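You operate a simulated robot arm through the tools that you are given. There is no shell and no other tool.

You are at the controls of a simulated robot arm. One attempt, no reset.

JOB
Tip the yellow-banded tumbler into the round sieve and brush the glaze through.
Fine: it ends in the yellow ochre tub; tumbler and round brush are back. Set down upright: yellow-banded tumbler, round brush.

It is judged by the outcome, as a careful person would: the job done as asked, and still so three seconds after it is handed in. It fails if anything else is knocked over, pushed out of place, dropped, spilled or broken.

ROBOT AND FRAMES
A 6-joint arm with a two-finger parallel gripper, fixed in place. Base frame: the origin is at the foot of the arm, x ahead of it, y to its left, z up; the work surface is at about z = 800. Readings come in mm, rad, newtons and seconds.
Its first joint turns from -2.897 to 2.897 rad. Payload 3.91 kg.
The tool frame sits at the grasp point between the pads (the TCP): z along the fingers, y along the line on which they close. The tips reach 30 mm beyond it. The gripper opens to 110 mm. The fingers are 20 mm wide and 10 mm thick; the gripper's body (48 by 112 mm) begins 55 mm behind the TCP.
Orientation is that of the tool frame in the base frame, as a unit quaternion [w, x, y, z]. With the fingers straight down and closing along the base's y, the tool's x points along the base's -x, its y along +y and its z along -z.

CONTROLS
- The arm moves only by the tool apply_moves. Its argument "commands" is a list that holds one entry, the list of rows, each a list of 6 numbers: the shift along the base's x, y, z in mm, then the turn, a rotation vector about the base's x, y, z in degrees. In form: [[[x, y, z, ax, ay, az], ...]]. A call has 1 to 20 rows; each row shifts and turns the commanded pose from where the row before left it. "gripper" is the finger opening in mm, from 0 to 110, set as the call begins (left out, the last holds). A row lasts 0.2 s, in which the tool goes at most 50 mm and 0.15 rad; a call with a longer step from one row to the next is refused whole, and so is a gripper value outside its range. A pose out of reach is approached as far as the arm can. The call stops where the force on the tool passes 80 N (or 10 N more than at its start, if that is more) or the arm is blocked; 0.2 s more then pass. The fingers move at their own pace (about 108 mm/s each) and stop on an object; they squeeze with about 31 N. The grip force told is the motor's: it shows also when the fingers shut on nothing. Time passes only in rows, and 0.2 s behind the last, so rows that do not move let the fingers close. The reply holds the time, the measured pose of the TCP, the force on the tool along the base axes, the opening and the grip force, in the units named above and with some noise, with the torque about the TCP (base axes, N m) and any sound that the robot's microphone picked up, and new pictures: "show" is both (left out), scene, wrist or none.
- Cameras (640 x 400 px; columns grow to the right, rows downward): "scene" is fixed at [54.1, 643.7, 1572.3]; the picture's right is [-0.49, -0.87, 0.00], its down [-0.49, 0.27, -0.82] and it looks along [0.72, -0.40, -0.57] (base axes); focal length 352 px, centre (320, 200). "wrist" rides on the gripper at [72, 17, -103] in the tool frame; the picture's right is [-0.23, 0.97, 0.00], its down [-0.76, -0.18, -0.62] and it looks along [-0.61, -0.14, 0.78] (tool axes); focal length 222 px, centre (320, 200). There is no depth. A picture from a camera that has moved, and an enlarged one, comes with that camera's place and axes in the base frame and with its lens. The place of the scene camera against the robot may be out by one fixed shift of up to 18 mm in any direction.
- close_up(camera, box): a new picture of the part [left, top, right, bottom] of that camera's present view, enlarged. It takes no simulated time.
- sign_off(): hands the job in; it is judged then, once.

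Nothing tells you positions but the pictures and the camera data. Unless the task says otherwise, let go and move clear before handing in.

The tools are called after "Call:" as a command line: name --argument value ..., lists and objects as JSON in quotes. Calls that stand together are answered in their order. apply_moves: Moves the arm, as the interface text tells. Its arguments: {"type":"object","properties":{"commands":{"type":"array","items":{"type":"array","items":{"type":"array","items":{"type":"number"}}}},"gripper":{"type":"number"},"show":{"type":"string","enum":["both","scene","wrist","none"]}},"required":["commands"]} The other tools are called the same way: close_up (camera, box) takes an enlarged picture of a part of a camera's view; sign_off () hands the job in.

At the start:

```text
time: 0.0
eef_pos: [668.6, 126.7, 1217.8]
tcp_rot: [0.001, 0.0, 1.0, 0.0]
force: [-0.1, -0.3, 0.1]
ft_torque: [0.01, 0.0, 0.0]
grip_width: 109.9
gripper_force: 0.0
```

scene: 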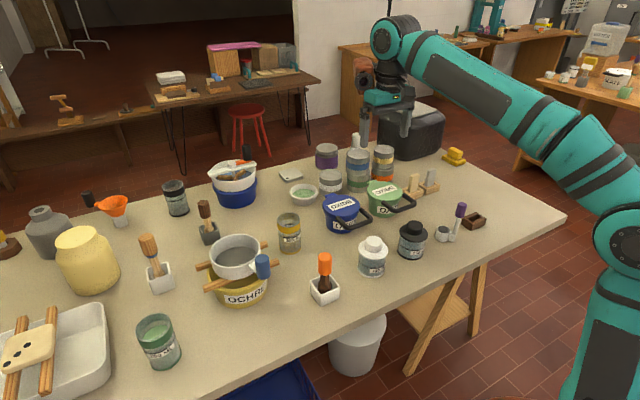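
wrist: 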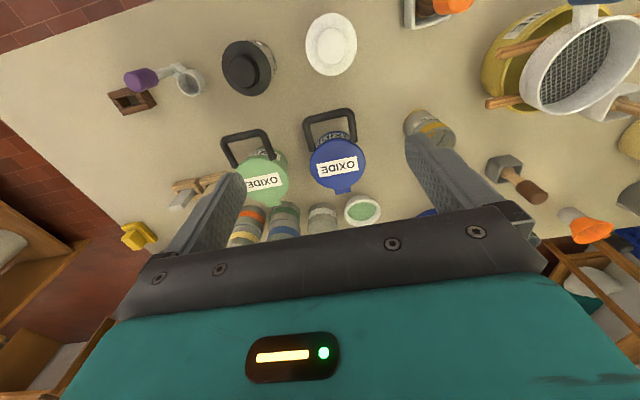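

I see a table with glaze pots, a round sieve resting on the ochre tub, several brushes in stands and a yellow-banded tumbler near the sieve. First I'll enlarge the views to identify each item before moving.

Call:
close_up --camera "scene" --box '[120, 180, 360, 330]'

Call:
close_up --camera "scene" --box '[260, 130, 420, 230]'

Call:
close_up --camera "wrist" --box '[380, 0, 640, 250]'

Call:
close_up --camera "scene" --box '[0, 180, 240, 400]'

```text
2.67 times, centred on (240, 255) of scene
camera zoom: at [54.1, 643.7, 1572.3], right [-0.49, -0.87, 0.0], down [-0.49, 0.27, -0.82], along [0.72, -0.4, -0.57], focal length 939 px, centre (533, 53)
```

zoom: 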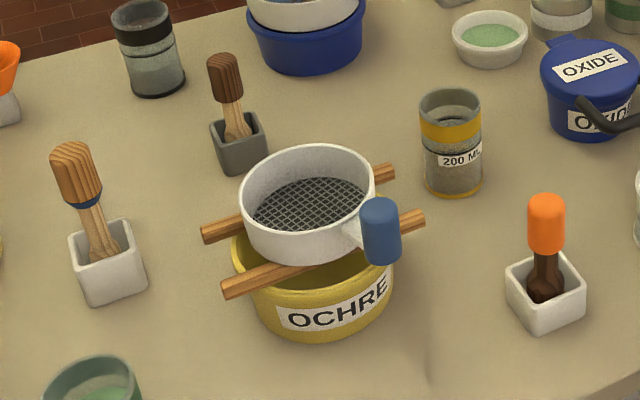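

```text
4.00 times, centred on (340, 180) of scene
camera zoom: at [54.1, 643.7, 1572.3], right [-0.49, -0.87, 0.0], down [-0.49, 0.27, -0.82], along [0.72, -0.4, -0.57], focal length 1408 px, centre (240, 280)
```

zoom: 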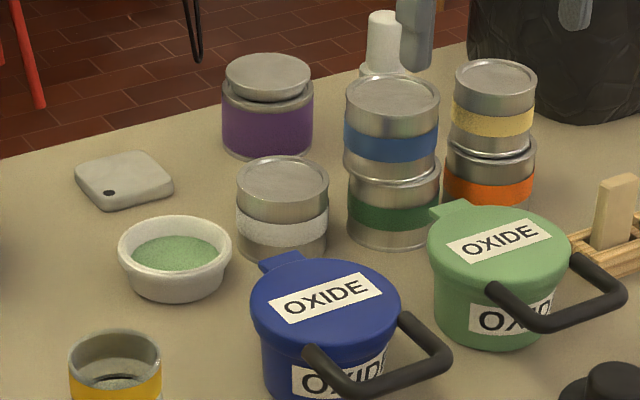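

```text
1.60 times, centred on (510, 125) of wrist
camera zoom: at [594.8, 144.7, 1320.2], right [0.23, 0.97, 0.0], down [0.76, -0.18, 0.62], along [0.61, -0.14, -0.78], focal length 355 px, centre (16, 320)
```

zoom: 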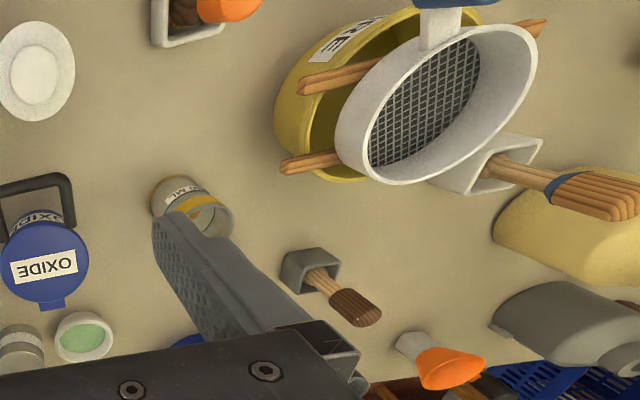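

```text
1.82 times, centred on (120, 290) of scene
camera zoom: at [54.1, 643.7, 1572.3], right [-0.49, -0.87, 0.0], down [-0.49, 0.27, -0.82], along [0.72, -0.4, -0.57], focal length 640 px, centre (684, 36)
```

zoom: 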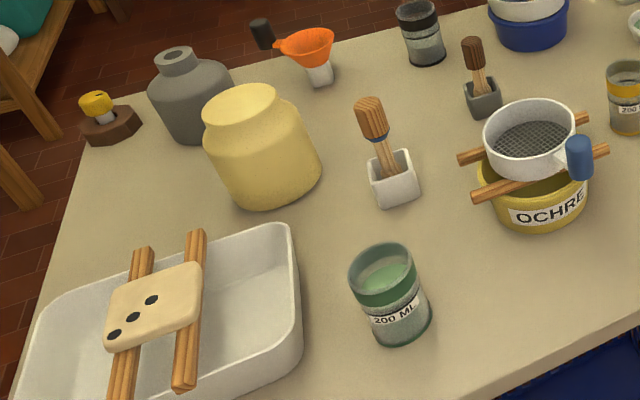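

The yellow-banded tumbler stands at roughly (830, 325) and the sieve over the ochre tub at roughly (750, 505). I'll zoom in more to tell which brush is the round one and what's in the tumbler.

Call:
close_up --camera "scene" --box '[265, 200, 315, 260]'

Call:
close_up --camera "scene" --box '[130, 190, 230, 300]'

Call:
close_up --camera "scene" --box '[295, 235, 395, 310]'

Call:
close_up --camera "scene" --box '[195, 220, 285, 310]'

Call:
close_up --camera "scene" --box '[190, 140, 270, 220]'

Call:
close_up --camera "scene" --box '[370, 140, 510, 270]'

```text
6.67 times, centred on (290, 230) of scene
camera zoom: at [54.1, 643.7, 1572.3], right [-0.49, -0.87, 0.0], down [-0.49, 0.27, -0.82], along [0.72, -0.4, -0.57], focal length 2347 px, centre (520, 0)
```

zoom: 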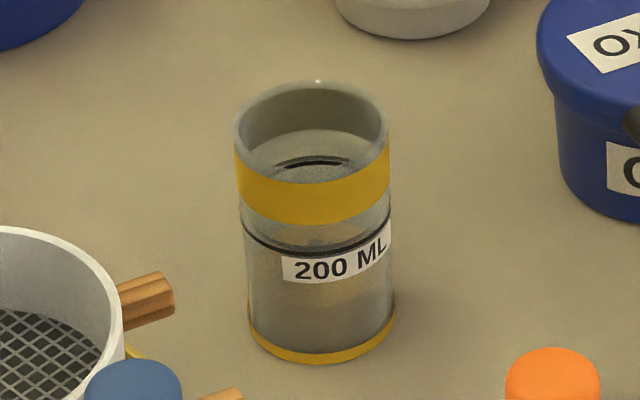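

```text
3.64 times, centred on (180, 245) of scene
camera zoom: at [54.1, 643.7, 1572.3], right [-0.49, -0.87, 0.0], down [-0.49, 0.27, -0.82], along [0.72, -0.4, -0.57], focal length 1280 px, centre (829, 36)
```

zoom: 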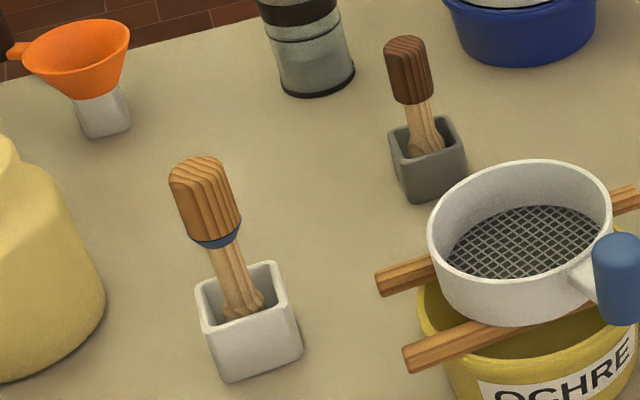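

```text
5.33 times, centred on (345, 272) of scene
camera zoom: at [54.1, 643.7, 1572.3], right [-0.49, -0.87, 0.0], down [-0.49, 0.27, -0.82], along [0.72, -0.4, -0.57], focal length 1878 px, centre (187, -187)
```

zoom: 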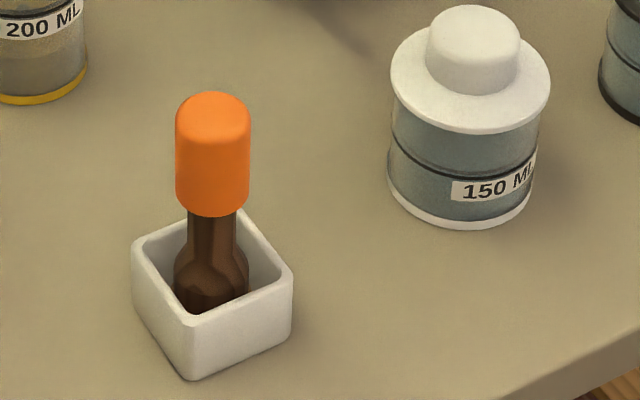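

```text
4.44 times, centred on (240, 265) of scene
camera zoom: at [54.1, 643.7, 1572.3], right [-0.49, -0.87, 0.0], down [-0.49, 0.27, -0.82], along [0.72, -0.4, -0.57], focal length 1565 px, centre (676, -89)
```

zoom: 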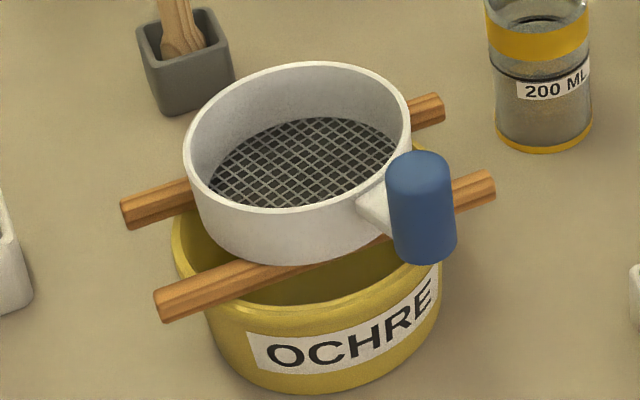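

```text
5.00 times, centred on (230, 180) of scene
camera zoom: at [54.1, 643.7, 1572.3], right [-0.49, -0.87, 0.0], down [-0.49, 0.27, -0.82], along [0.72, -0.4, -0.57], focal length 1760 px, centre (770, 300)
```

zoom: 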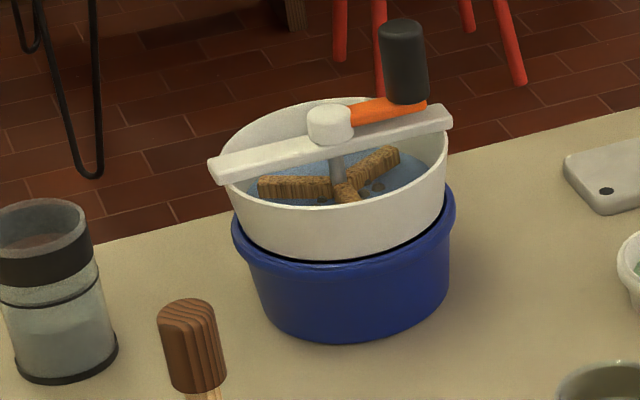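

```text
3.08 times, centred on (440, 205) of scene
camera zoom: at [54.1, 643.7, 1572.3], right [-0.49, -0.87, 0.0], down [-0.49, 0.27, -0.82], along [0.72, -0.4, -0.57], focal length 1083 px, centre (-49, 185)
```

zoom: 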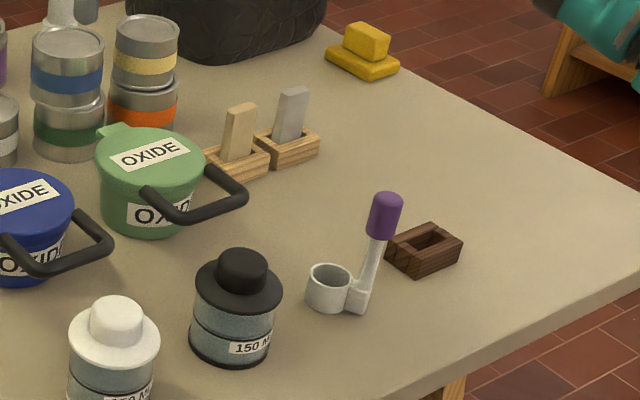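

The only brush within reach of the arm seems to be the orange-handled one at about (622, 320); the other two stand beyond 1.1 m. I'll bring the wrist camera to it to check its shape.

Call:
apply_moves --commands '[[[-15.5, 21.7, -21.8, 0, 0, 0], [-15.5, 21.7, -21.8, 0, 0, 0], [-15.5, 21.7, -21.8, 0, 0, 0], [-15.5, 21.7, -21.8, 0, 0, 0], [-15.5, 21.7, -21.8, 0, 0, 0], [-15.5, 21.7, -21.8, 0, 0, 0], [-15.5, 21.7, -21.8, 0, 0, 0], [-15.5, 21.7, -21.8, 0, 0, 0], [-15.5, 21.7, -21.8, 0, 0, 0], [-15.5, 21.7, -21.8, 0, 0, 0]]]'

```text
time: 2.2
eef_pos: [513.0, 344.2, 998.8]
tcp_rot: [0.001, 0.0, 1.0, 0.0]
force: [-0.1, -0.3, -0.6]
ft_torque: [0.01, 0.02, -0.03]
grip_width: 109.9
gripper_force: 0.0
camera wrist: at [439.1, 361.9, 1102.4], right [0.23, 0.97, 0.0], down [0.76, -0.18, 0.62], along [0.61, -0.14, -0.78], focal length 222 px, centre (320, 200)
```

scene: 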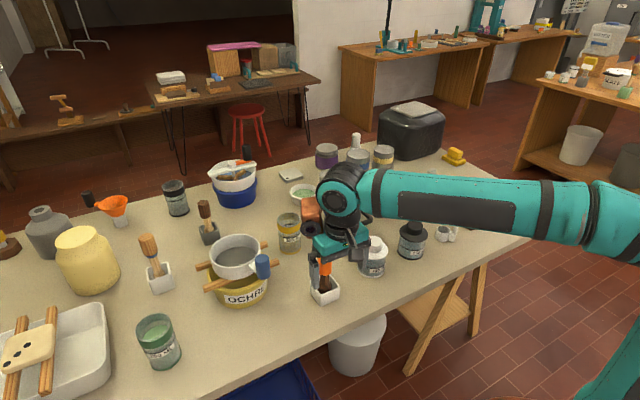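
wrist: 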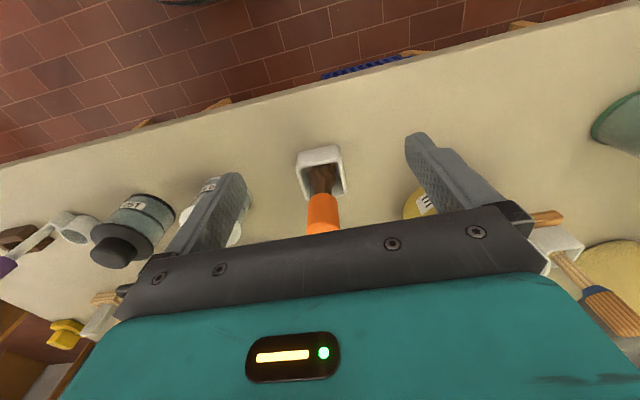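

Call:
close_up --camera "wrist" --box '[270, 130, 370, 240]'

Call:
close_up --camera "wrist" --box '[500, 190, 640, 350]'

Call:
close_up --camera "scene" --box '[290, 180, 400, 310]'

```text
3.64 times, centred on (320, 185) of wrist
camera zoom: at [439.1, 361.9, 1102.4], right [0.23, 0.97, 0.0], down [0.76, -0.18, 0.62], along [0.61, -0.14, -0.78], focal length 808 px, centre (320, 254)
```

zoom: 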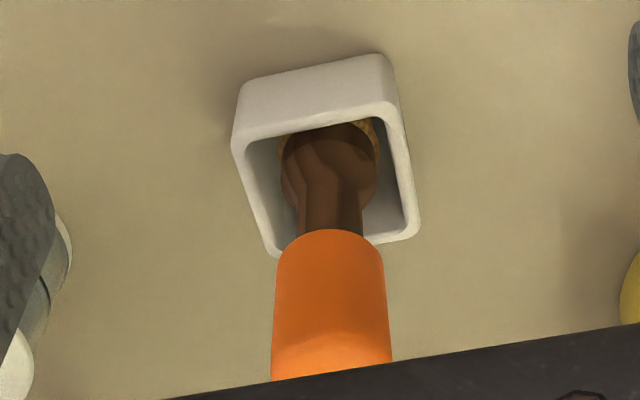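

```text
2.50 times, centred on (570, 270) of wrist
camera zoom: at [439.1, 361.9, 1102.4], right [0.23, 0.97, 0.0], down [0.76, -0.18, 0.62], along [0.61, -0.14, -0.78], focal length 555 px, centre (-305, 25)
```

zoom: 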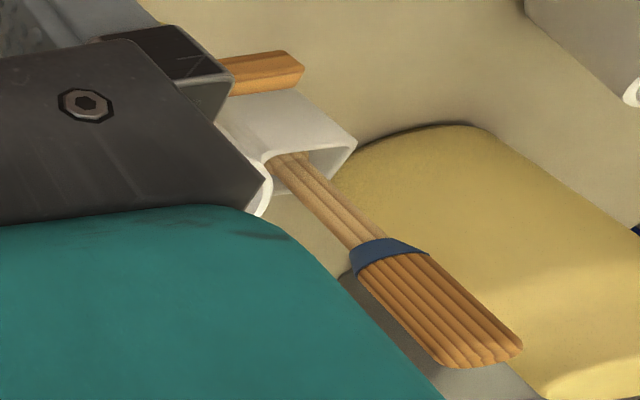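

```text
3.08 times, centred on (345, 245) of scene
camera zoom: at [54.1, 643.7, 1572.3], right [-0.49, -0.87, 0.0], down [-0.49, 0.27, -0.82], along [0.72, -0.4, -0.57], focal length 1083 px, centre (243, 62)
```

zoom: 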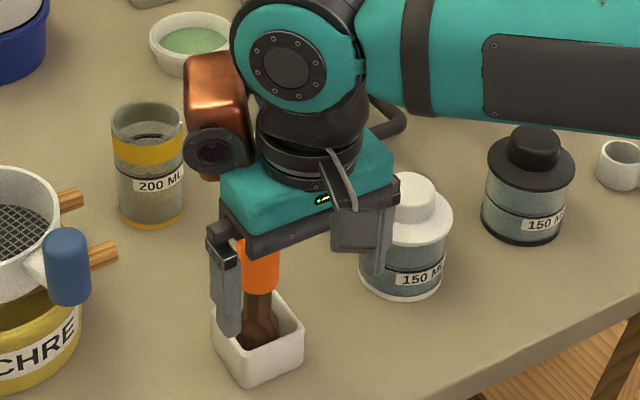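

The orange-handled brush has a round bristle head, so I take it as the round brush, standing in the white square stand near (615, 318) with its top near z = 955. Next I'll get a near-vertical view of it and surroundings to measure it.

Call:
apply_moves --commands '[[[0, 0, 35, 0, 0, 0], [0, 0, 36, 0, 0, 0], [35, -8, 0, 0, 0, 0], [35, -8, 0, 0, 0, 0], [35, -8, 0, 0, 0, 0]]]'

```text
time: 3.4
eef_pos: [618.4, 320.5, 1070.6]
tcp_rot: [0.0, 0.001, 1.0, 0.001]
force: [0.3, 0.4, 0.8]
ft_torque: [0.04, -0.05, 0.02]
grip_width: 110.0
gripper_force: 0.1
camera wrist: at [544.7, 338.4, 1173.3], right [0.23, 0.97, 0.0], down [0.76, -0.18, 0.62], along [0.61, -0.14, -0.78], focal length 222 px, centre (320, 200)
```

scene: 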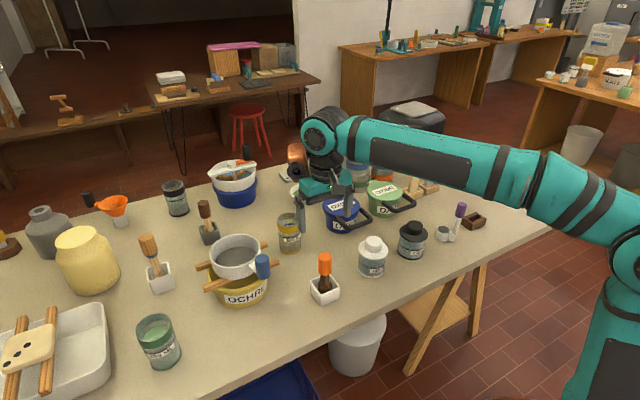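
wrist: 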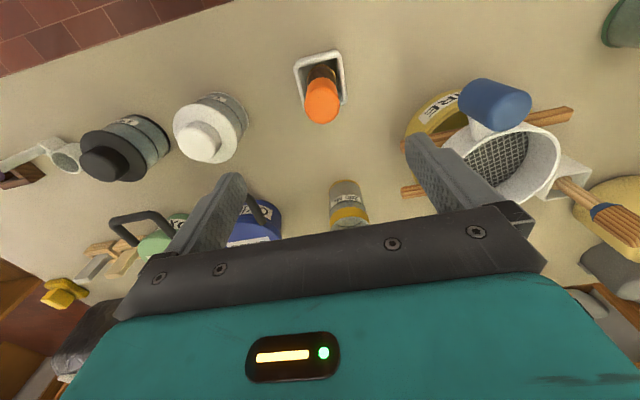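

Call:
close_up --camera "wrist" --box '[270, 30, 370, 130]'

Call:
close_up --camera "wrist" --box '[390, 60, 590, 220]'

Call:
close_up --camera "wrist" --box '[310, 160, 390, 230]'

```text
4.00 times, centred on (320, 80) of wrist
camera zoom: at [544.7, 338.4, 1173.3], right [0.23, 0.97, 0.0], down [0.76, -0.18, 0.62], along [0.61, -0.14, -0.78], focal length 888 px, centre (320, 680)
```

zoom: 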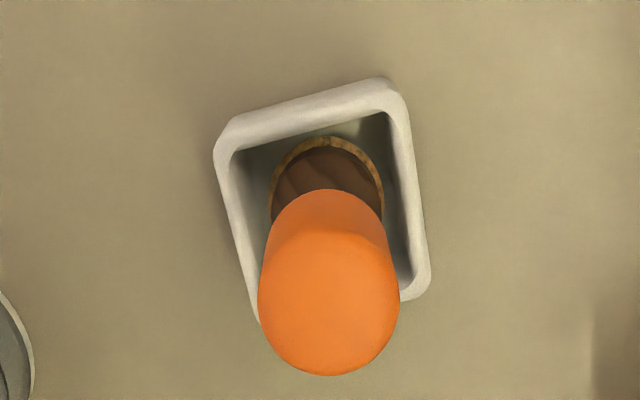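

```text
2.50 times, centred on (490, 140) of wrist
camera zoom: at [544.7, 338.4, 1173.3], right [0.23, 0.97, 0.0], down [0.76, -0.18, 0.62], along [0.61, -0.14, -0.78], focal length 555 px, centre (-105, 350)
```

zoom: 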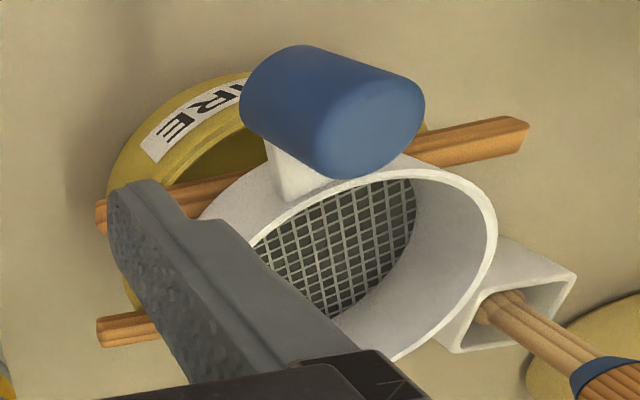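

```text
5.71 times, centred on (350, 195) of wrist
camera zoom: at [544.7, 338.4, 1173.3], right [0.23, 0.97, 0.0], down [0.76, -0.18, 0.62], along [0.61, -0.14, -0.78], focal length 1269 px, centre (149, 229)
```

zoom: 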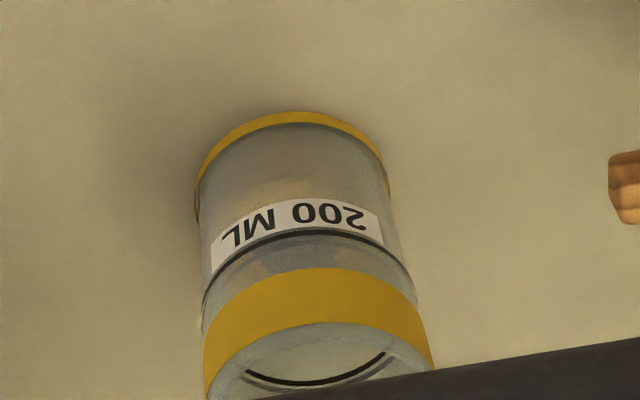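

The brush stands at (606, 327) with its top near z = 955, and the tumbler at about (832, 328), 70 mm across and 115 mm tall. I'll move over the sieve next to measure it, its handle and the tub.

Call:
apply_moves --commands '[[[15, 28, 10, 0, 0, 0], [17, 28, 8, 0, 0, 0], [17, 28, 8, 0, 0, 0], [17, 28, 8, 0, 0, 0], [17, 28, 8, 0, 0, 0], [17, 28, 8, 0, 0, 0], [17, 28, 8, 0, 0, 0]]]'

Call:
close_up --camera "wrist" --box '[220, 0, 460, 200]'

Call:
close_up --camera "wrist" --box '[100, 40, 300, 240]'

```text
time: 5.0
eef_pos: [733.6, 517.3, 1128.8]
tcp_rot: [0.001, 0.001, 1.0, 0.001]
force: [0.3, -0.2, 1.1]
ft_torque: [0.06, -0.05, 0.0]
grip_width: 110.0
gripper_force: 0.0
camera wrist: at [659.6, 533.9, 1231.5], right [0.23, 0.97, 0.0], down [0.76, -0.18, 0.62], along [0.61, -0.14, -0.78], focal length 222 px, centre (320, 200)
```

scene: 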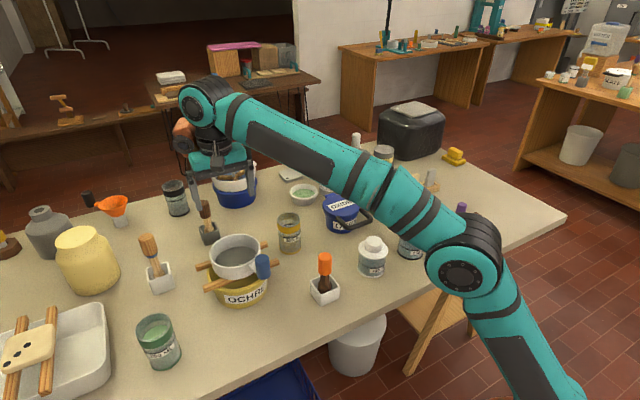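
wrist: 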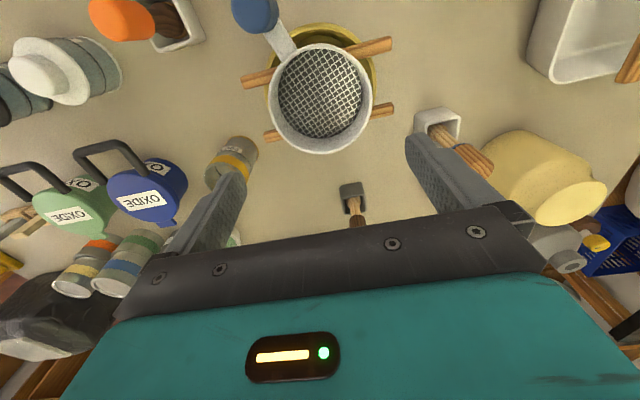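

```text
2.00 times, centred on (340, 100) of wrist
camera zoom: at [659.6, 533.9, 1231.5], right [0.23, 0.97, 0.0], down [0.76, -0.18, 0.62], along [0.61, -0.14, -0.78], focal length 444 px, centre (280, 400)
```

zoom: 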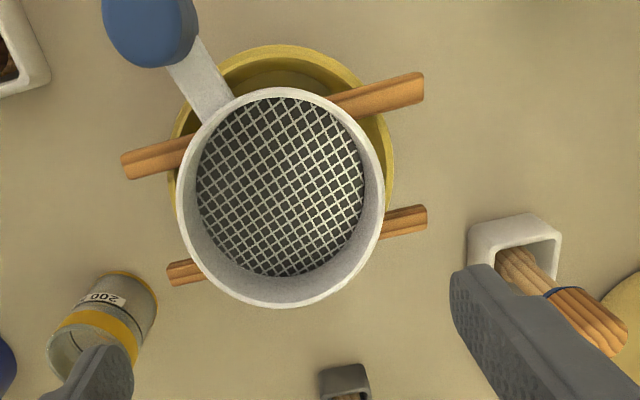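

```text
2.00 times, centred on (200, 140) of wrist
camera zoom: at [659.6, 533.9, 1231.5], right [0.23, 0.97, 0.0], down [0.76, -0.18, 0.62], along [0.61, -0.14, -0.78], focal length 444 px, centre (560, 320)
```

zoom: 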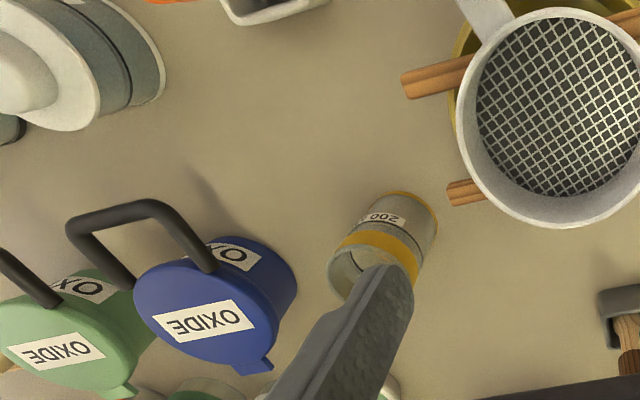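

Measurements so far: sieve rim centre about (726, 520) at z ≈ 960, its blue handle rising to z ≈ 993 at (638, 482), on the base side. I plan a side grasp of the tumbler with the camera on top, so I'll first turn the hand half round, high and clear of everything.

Call:
apply_moves --commands '[[[-8.65, -14.35, 3.5, 0, 0, -7.9], [-8.65, -14.35, 3.5, 0, 0, -7.9], [-8.65, -14.35, 3.5, 0, 0, -7.9], [-8.65, -14.35, 3.5, 0, 0, -7.9], [-8.65, -14.35, 3.5, 0, 0, -7.9], [-8.65, -14.35, 3.5, 0, 0, -7.9], [-8.65, -14.35, 3.5, 0, 0, -7.9], [-8.65, -14.35, 3.5, 0, 0, -7.9], [-8.65, -14.35, 3.5, 0, 0, -7.9], [-8.65, -14.35, 3.5, 0, 0, -7.9]]]'

```text
time: 7.2
eef_pos: [649.8, 372.9, 1163.6]
tcp_rot: [0.0, 0.638, 0.77, -0.001]
force: [1.2, 0.4, 0.3]
ft_torque: [-0.02, 0.06, -0.01]
grip_width: 110.1
gripper_force: 0.1
camera wrist: at [652.1, 448.6, 1265.7], right [1.0, -0.04, 0.0], down [-0.03, -0.78, 0.62], along [-0.03, -0.62, -0.78], focal length 222 px, centre (320, 200)
```

scene: 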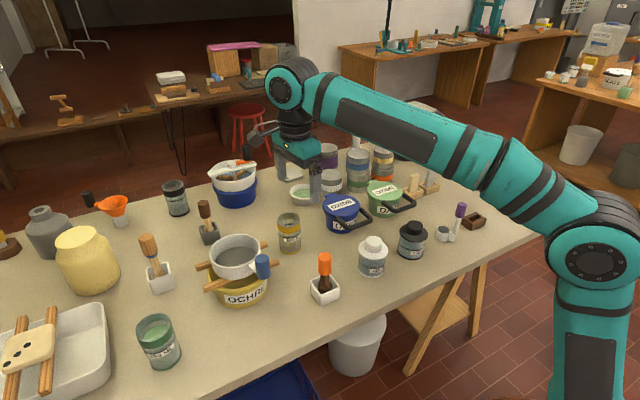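
wrist: 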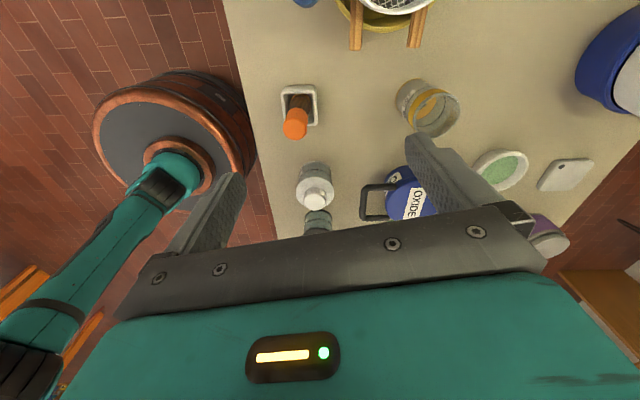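

The hand turns freely. From this angle the tumbler's mouth is visible, so I'll look into it before finishing the turn.

Call:
close_up --camera "wrist" --box '[380, 60, 480, 150]'

Call:
apply_moves --commands '[[[-8.65, -14.35, 3.5, 0, 0, -7.9], [-8.65, -14.35, 3.5, 0, 0, -7.9], [-8.65, -14.35, 3.5, 0, 0, -7.9], [-8.65, -14.35, 3.5, 0, 0, -7.9], [-8.65, -14.35, 3.5, 0, 0, -7.9], [-8.65, -14.35, 3.5, 0, 0, -7.9], [-8.65, -14.35, 3.5, 0, 0, -7.9], [-8.65, -14.35, 3.5, 0, 0, -7.9], [-8.65, -14.35, 3.5, 0, 0, -7.9], [-8.65, -14.35, 3.5, 0, 0, -7.9]]]'

```text
4.44 times, centred on (430, 105) of wrist
camera zoom: at [652.1, 448.6, 1265.7], right [1.0, -0.04, 0.0], down [-0.03, -0.78, 0.62], along [-0.03, -0.62, -0.78], focal length 987 px, centre (-169, 622)
```

zoom: 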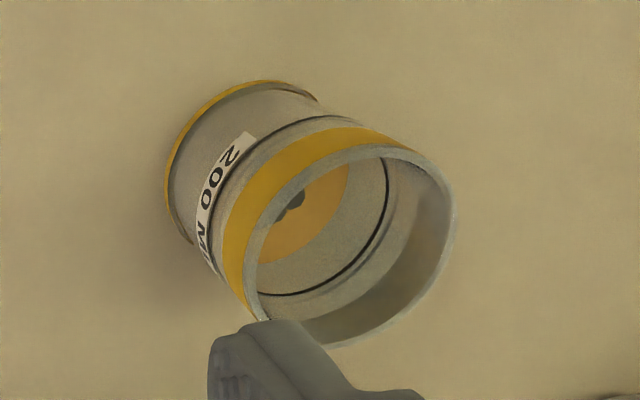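

```text
time: 9.4
eef_pos: [584.7, 187.7, 1196.1]
tcp_rot: [-0.002, 0.972, 0.235, -0.001]
force: [0.4, -0.1, 0.4]
ft_torque: [0.0, -0.05, -0.04]
grip_width: 110.0
gripper_force: 0.1
out of reach, approached as far as the arm can: row 9, 10
camera wrist: at [658.0, 206.2, 1299.4], right [0.24, -0.97, 0.0], down [-0.76, -0.19, 0.62], along [-0.61, -0.15, -0.78], focal length 222 px, centre (320, 200)
```

scene: 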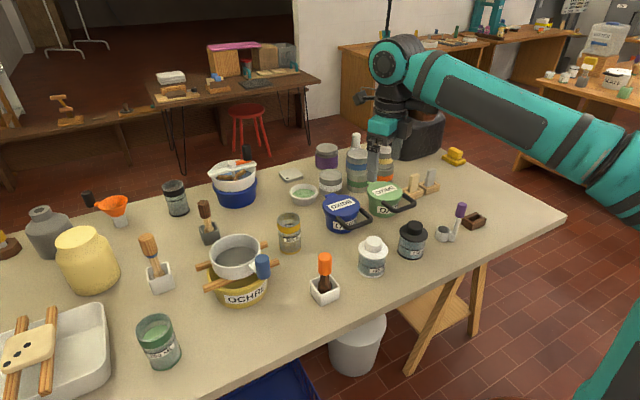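
wrist: 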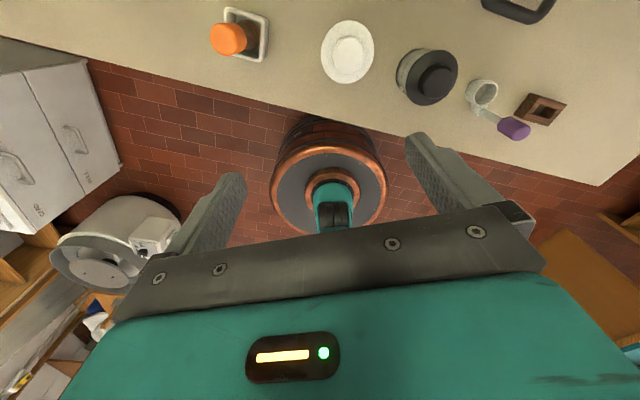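

The wrist's turn limit sits just short of a full half turn, so I'll use an approach azimuth of about 40° instead, which keeps that joint off its stop. The tumbler's contents look clear with a yellow-ochre layer at the bottom. I'll now adjust azimuth and pitch the tool to about 35° below horizontal, still high up.

Call:
apply_moves --commands '[[[10, 5, 0, 0, 0, 6], [10, 5, 0, 0, 0, 6], [10, 5, 0, 0, 0, 6], [10, 5, 0, 5.05, -6.02, 0], [10, 5, 0, 5.05, -6.02, 0], [10, 5, 0, 5.05, -6.02, 0], [10, 5, 0, 5.05, -6.02, 0], [10, 5, 0, 5.05, -6.02, 0], [10, 5, 0, 5.05, -6.02, 0], [10, 5, 0, 5.05, -6.02, 0]]]'

```text
time: 11.6
eef_pos: [685.7, 238.2, 1195.4]
tcp_rot: [-0.139, 0.819, 0.341, 0.441]
force: [0.2, 0.4, 0.0]
ft_torque: [0.03, 0.04, 0.01]
grip_width: 110.1
gripper_force: 0.0
camera wrist: at [659.3, 203.6, 1315.3], right [0.58, -0.81, -0.12], down [-0.8, -0.53, -0.28], along [0.16, 0.25, -0.95], focal length 222 px, centre (320, 200)
```

scene: 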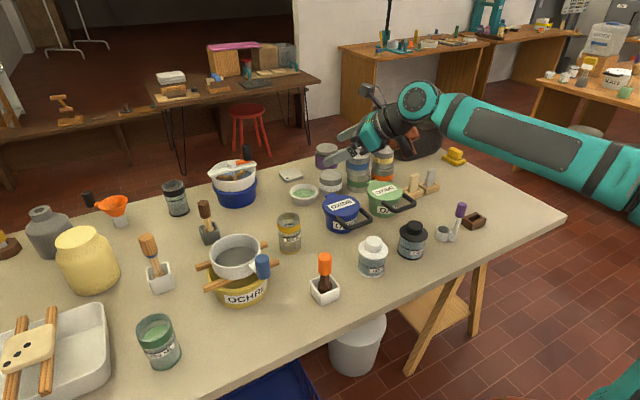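
wrist: 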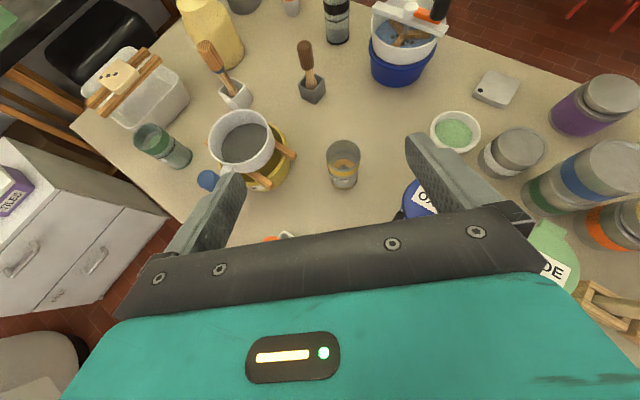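

The hand now points out along azimuth 40°, 35° down, with the camera on top. I'll level a small roll error and descend to a stand-off point behind the tumbler for a closer look.

Call:
apply_moves --commands '[[[2.2, -4.8, -40, 0.64, 0.54, -0.586], [2.2, -4.8, -40, 0.64, 0.54, -0.586], [2.2, -4.8, -40, 0.64, 0.54, -0.586], [2.2, -4.8, -40, 0.64, 0.54, -0.586], [2.2, -4.8, -40, 0.64, 0.54, -0.586]]]'

Call:
close_up --camera "wrist" --box '[250, 60, 450, 220]'

```text
time: 12.8
eef_pos: [696.5, 213.4, 996.6]
tcp_rot: [-0.16, 0.833, 0.305, 0.433]
force: [0.0, 0.5, 0.1]
ft_torque: [0.0, 0.0, -0.02]
grip_width: 109.9
gripper_force: 0.0
camera wrist: at [674.5, 173.3, 1114.6], right [0.53, -0.83, -0.19], down [-0.84, -0.47, -0.27], along [0.13, 0.3, -0.95], focal length 222 px, centre (320, 200)
```

scene: 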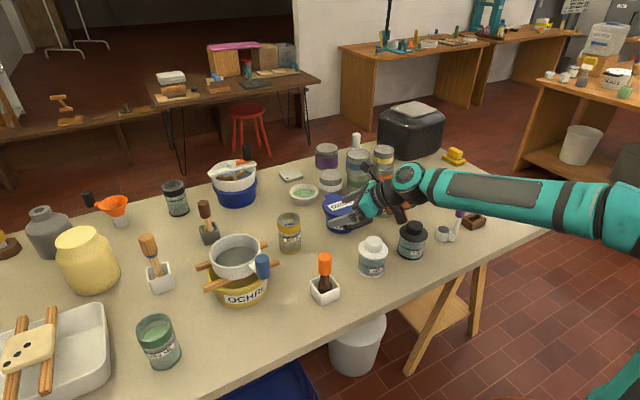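
wrist: 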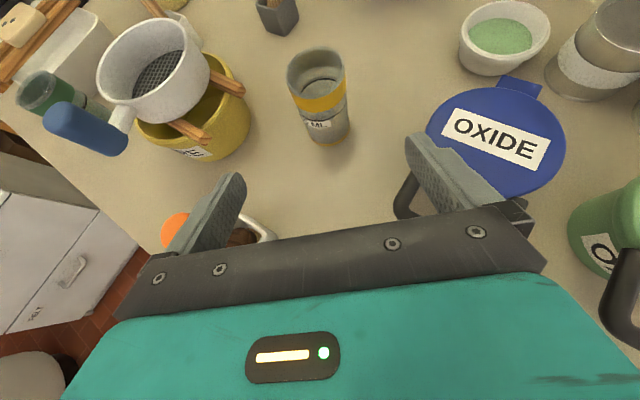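

```text
2.50 times, centred on (350, 140) of wrist
camera zoom: at [674.5, 173.3, 1114.6], right [0.53, -0.83, -0.19], down [-0.84, -0.47, -0.27], along [0.13, 0.3, -0.95], focal length 555 px, centre (245, 350)
```

zoom: 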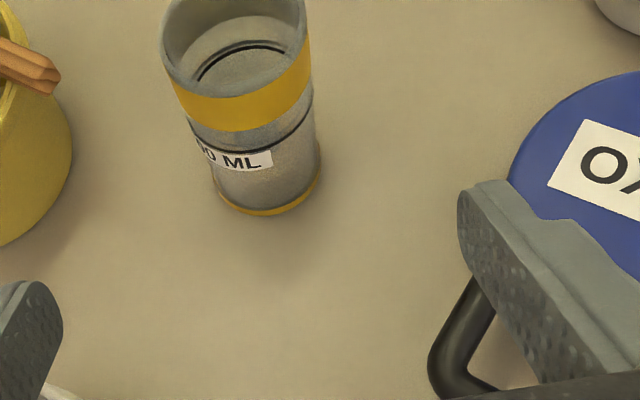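

Call:
close_up --camera "wrist" --box '[270, 40, 370, 150]'

Call:
close_up --camera "scene" --box '[260, 150, 440, 280]'

```text
3.64 times, centred on (320, 95) of wrist
camera zoom: at [674.5, 173.3, 1114.6], right [0.53, -0.83, -0.19], down [-0.84, -0.47, -0.27], along [0.13, 0.3, -0.95], focal length 808 px, centre (320, 582)
```

zoom: 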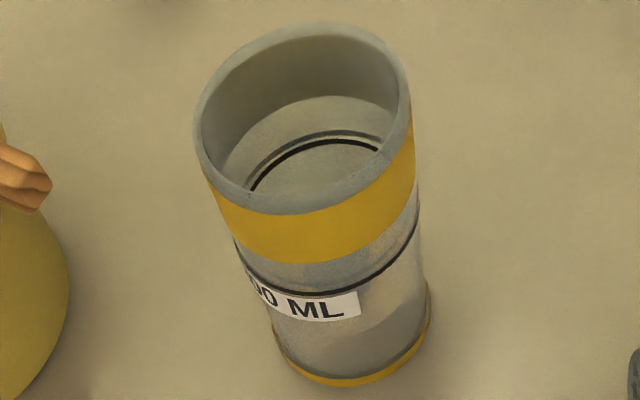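

```text
3.08 times, centred on (350, 215) of scene
camera zoom: at [54.1, 643.7, 1572.3], right [-0.49, -0.87, 0.0], down [-0.49, 0.27, -0.82], along [0.72, -0.4, -0.57], focal length 1083 px, centre (228, 154)
```

zoom: 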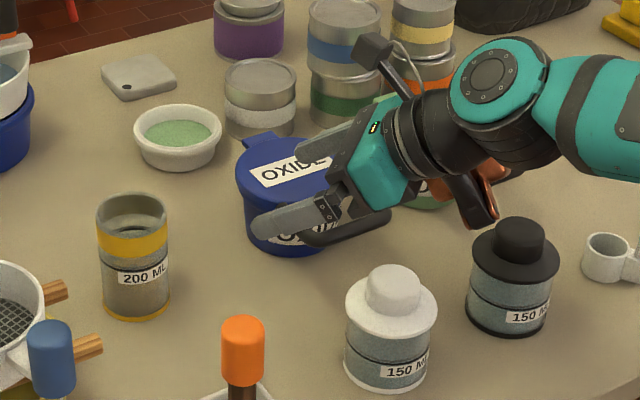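

The tumbler's axis measures about (826, 323) from here, and lateral alignment is good. I'll advance to a point just above and behind it, with the fingers open on both sides.

Call:
apply_moves --commands '[[[18, 15.4, -9, 0, 0, 0], [18, 15.4, -9, 0, 0, 0], [18, 15.4, -9, 0, 0, 0], [17.5, 15.4, -9.6, 0, 0, 0]]]'

Call:
close_up --camera "scene" --box '[240, 150, 440, 290]'

```text
time: 13.8
eef_pos: [768.4, 274.9, 961.0]
tcp_rot: [-0.16, 0.833, 0.305, 0.433]
force: [-0.4, -0.2, 0.8]
ft_torque: [0.0, -0.03, -0.03]
grip_width: 110.0
gripper_force: 0.0
camera wrist: at [745.9, 234.3, 1079.0], right [0.53, -0.83, -0.19], down [-0.84, -0.47, -0.27], along [0.13, 0.3, -0.95], focal length 222 px, centre (320, 200)
```

scene: 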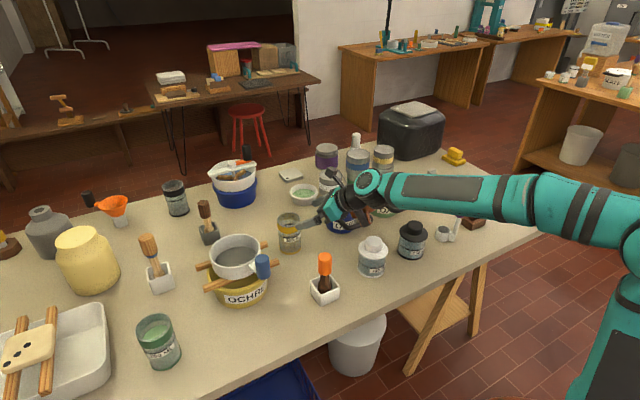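
wrist: 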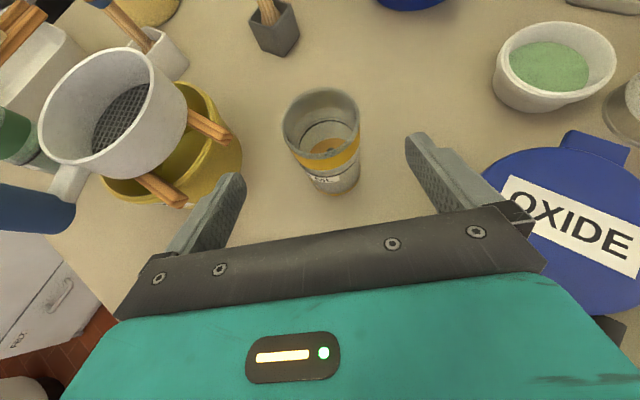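

```text
2.86 times, centred on (340, 220) of scene
camera zoom: at [54.1, 643.7, 1572.3], right [-0.49, -0.87, 0.0], down [-0.49, 0.27, -0.82], along [0.72, -0.4, -0.57], focal length 1006 px, centre (263, 143)
```

zoom: 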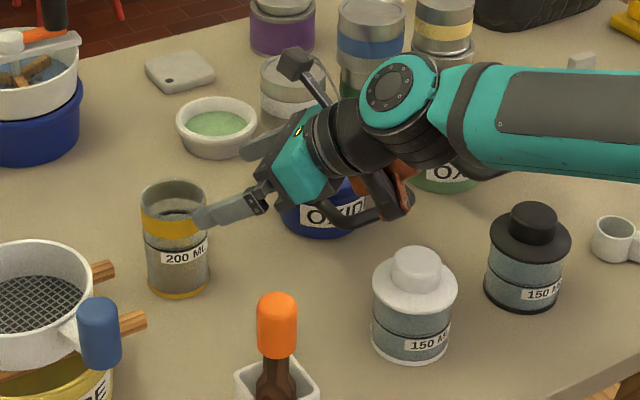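

The tumbler is centred between the fingers and its axis reads (827, 322). I'll descend along a steep diagonal to put the pads around its middle, and check before closing.

Call:
apply_moves --commands '[[[8.2, 6.4, -14.8, 0, 0, 0], [8.2, 6.4, -14.8, 0, 0, 0], [8.2, 6.4, -14.8, 0, 0, 0], [8.2, 6.4, -14.8, 0, 0, 0], [8.2, 6.4, -14.8, 0, 0, 0], [8, 6, -15, 0, 0, 0]]]'

Call:
close_up --camera "scene" --box '[240, 150, 440, 290]'

Call:
close_up --camera "wrist" --box '[160, 60, 480, 260]'

```text
time: 15.2
eef_pos: [817.7, 313.7, 870.4]
tcp_rot: [-0.158, 0.834, 0.305, 0.433]
force: [-0.6, 0.3, 0.3]
ft_torque: [-0.02, 0.04, 0.0]
grip_width: 110.0
gripper_force: 0.1
camera wrist: at [794.1, 273.7, 988.2], right [0.53, -0.83, -0.19], down [-0.84, -0.48, -0.27], along [0.13, 0.3, -0.95], focal length 222 px, centre (320, 200)
```

scene: 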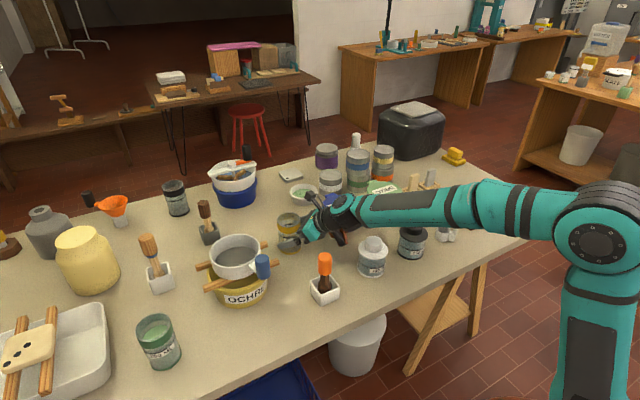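
wrist: 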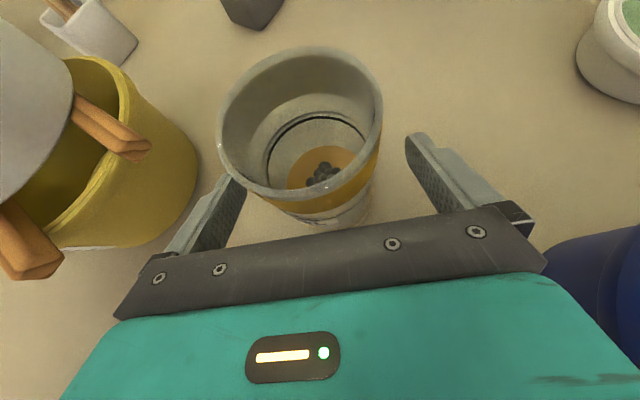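

```text
2.86 times, centred on (340, 220) of scene
camera zoom: at [54.1, 643.7, 1572.3], right [-0.49, -0.87, 0.0], down [-0.49, 0.27, -0.82], along [0.72, -0.4, -0.57], focal length 1006 px, centre (263, 143)
```

zoom: 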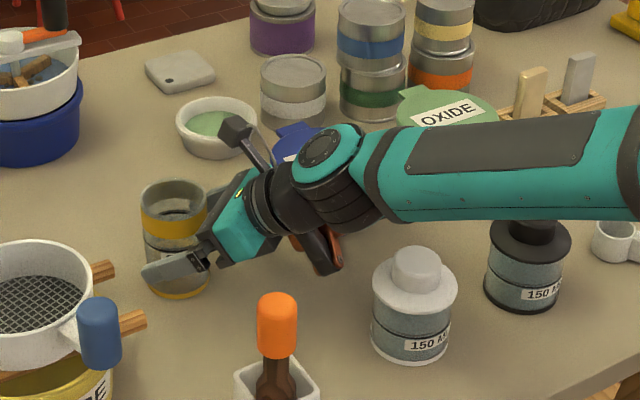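

```text
2.00 times, centred on (320, 160) of wrist
camera zoom: at [794.1, 273.7, 988.2], right [0.53, -0.83, -0.19], down [-0.84, -0.48, -0.27], along [0.13, 0.3, -0.95], focal length 444 px, centre (320, 280)
```

zoom: 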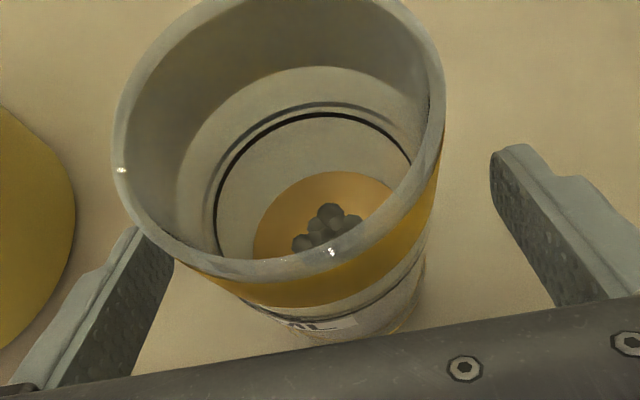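

The pads straddle the tumbler at mid-height; inside I can see a small pile of grey granules (the glaze). Closing the gripper on it now.

Call:
apply_moves --commands '[[[0, 0, 0, 0, 0, 0], [0, 0, 0, 0, 0, 0], [0, 0, 0, 0, 0, 0], [0, 0, 0, 0, 0, 0]]]' --gripper 45

Call:
close_up --camera "wrist" --box '[160, 60, 480, 260]'

```text
time: 16.2
eef_pos: [816.2, 313.3, 869.4]
tcp_rot: [-0.159, 0.834, 0.305, 0.432]
force: [-1.1, 1.0, -0.1]
ft_torque: [-0.04, 0.02, 0.0]
grip_width: 63.9
gripper_force: 30.6
camera wrist: at [794.3, 273.7, 988.0], right [0.53, -0.83, -0.19], down [-0.84, -0.48, -0.26], along [0.13, 0.3, -0.95], focal length 222 px, centre (320, 200)
```

scene: 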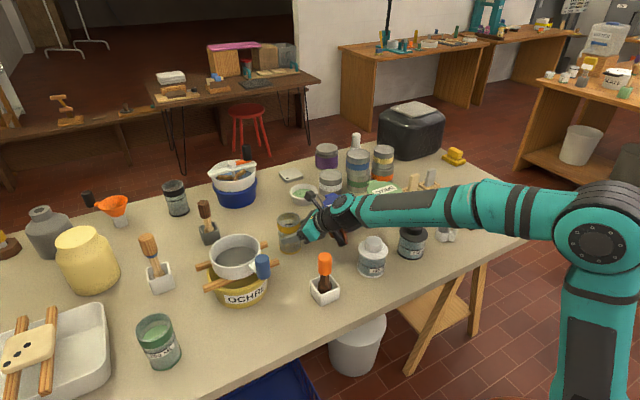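
wrist: 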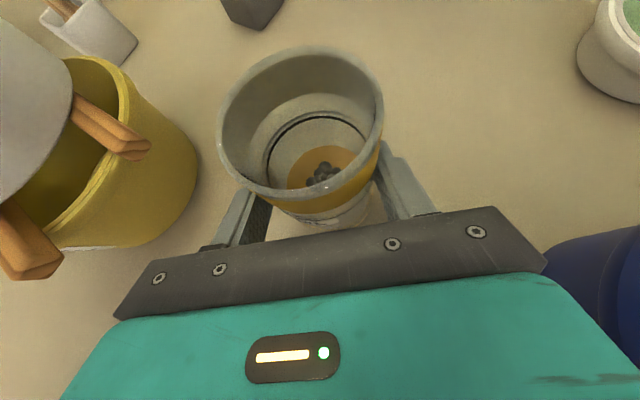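

```text
2.00 times, centred on (320, 160) of wrist
camera zoom: at [794.3, 273.7, 988.0], right [0.53, -0.83, -0.19], down [-0.84, -0.48, -0.26], along [0.13, 0.3, -0.95], focal length 444 px, centre (320, 280)
```

zoom: 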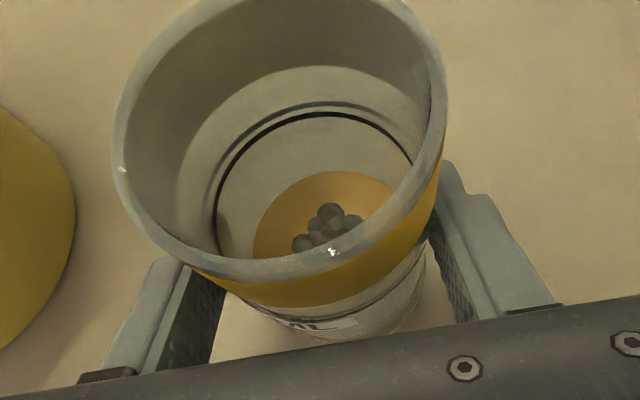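

The grip is firm at 64 mm width. Now I'll lift the tumbler straight up, keeping it upright.

Call:
apply_moves --commands '[[[0, 0, 15, 0, 0, 0], [0, 0, 30, 0, 0, 0], [0, 0, 35, 0, 0, 0], [0, 0, 35, 0, 0, 0], [0, 0, 35, 0, 0, 0], [0, 0, 30, 0, 0, 0], [0, 0, 10, 0, 0, 0]]]'

Call:
close_up --camera "wrist" --box '[0, 0, 320, 200]'

```text
time: 17.8
eef_pos: [816.2, 313.8, 1060.0]
tcp_rot: [-0.159, 0.833, 0.305, 0.433]
force: [0.0, 0.1, -2.9]
ft_torque: [-0.03, 0.06, 0.01]
grip_width: 59.5
gripper_force: 31.1
camera wrist: at [794.2, 274.0, 1178.9], right [0.53, -0.83, -0.19], down [-0.84, -0.48, -0.26], along [0.13, 0.3, -0.95], focal length 222 px, centre (320, 200)
```

scene: 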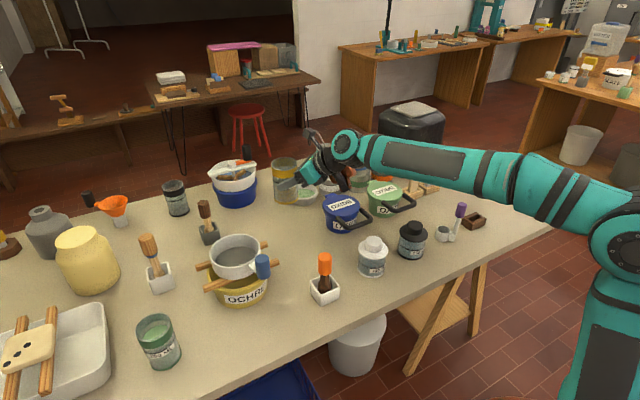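
wrist: 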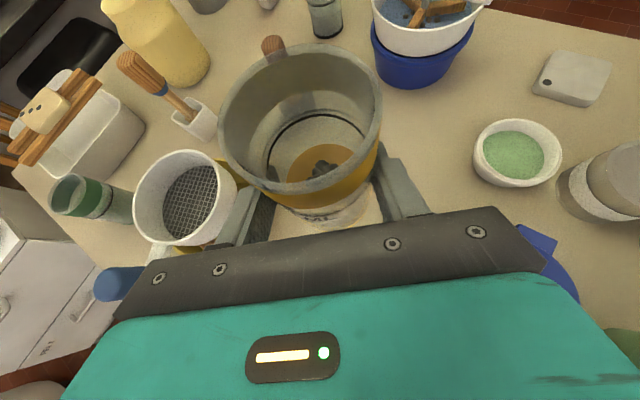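

```text
2.00 times, centred on (160, 100) of wrist
camera zoom: at [794.2, 274.0, 1178.9], right [0.53, -0.83, -0.19], down [-0.84, -0.48, -0.26], along [0.13, 0.3, -0.95], focal length 444 px, centre (640, 400)
```

zoom: 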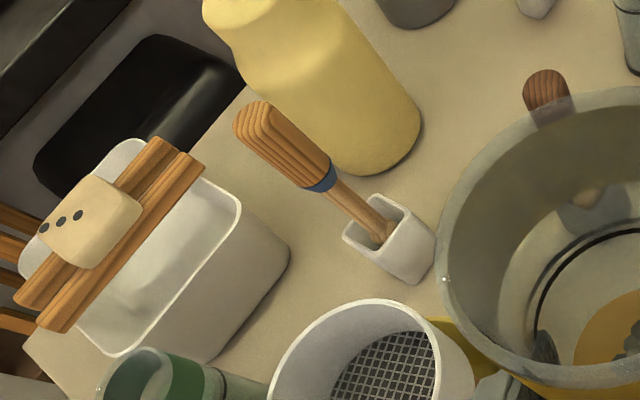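

Call:
close_up --camera "wrist" --box '[160, 60, 480, 260]'

Call:
close_up --camera "scene" --box '[240, 110, 400, 230]'

```text
2.00 times, centred on (320, 160) of wrist
camera zoom: at [794.2, 274.0, 1178.9], right [0.53, -0.83, -0.19], down [-0.84, -0.48, -0.26], along [0.13, 0.3, -0.95], focal length 444 px, centre (320, 280)
```

zoom: 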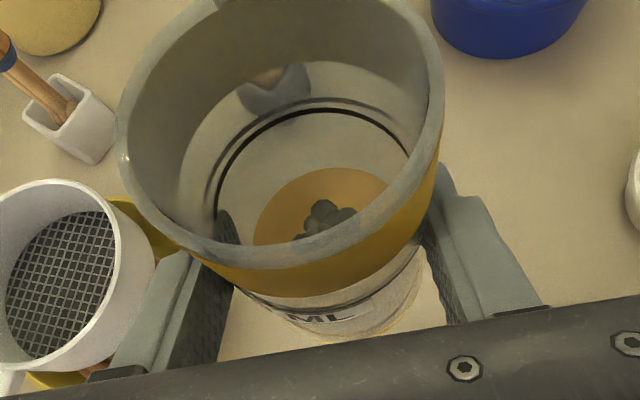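

```text
3.33 times, centred on (320, 170) of scene
camera zoom: at [54.1, 643.7, 1572.3], right [-0.49, -0.87, 0.0], down [-0.49, 0.27, -0.82], along [0.72, -0.4, -0.57], focal length 1173 px, centre (320, 300)
```

zoom: 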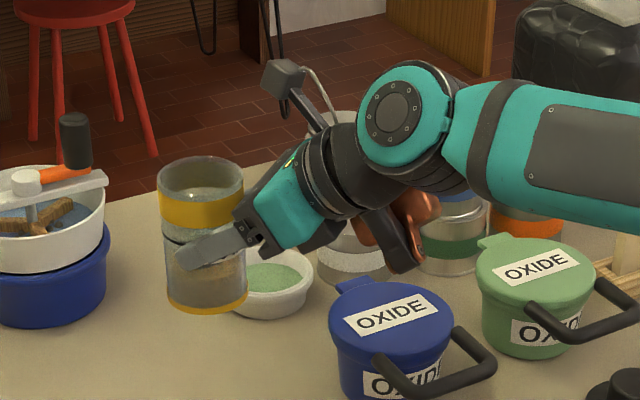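

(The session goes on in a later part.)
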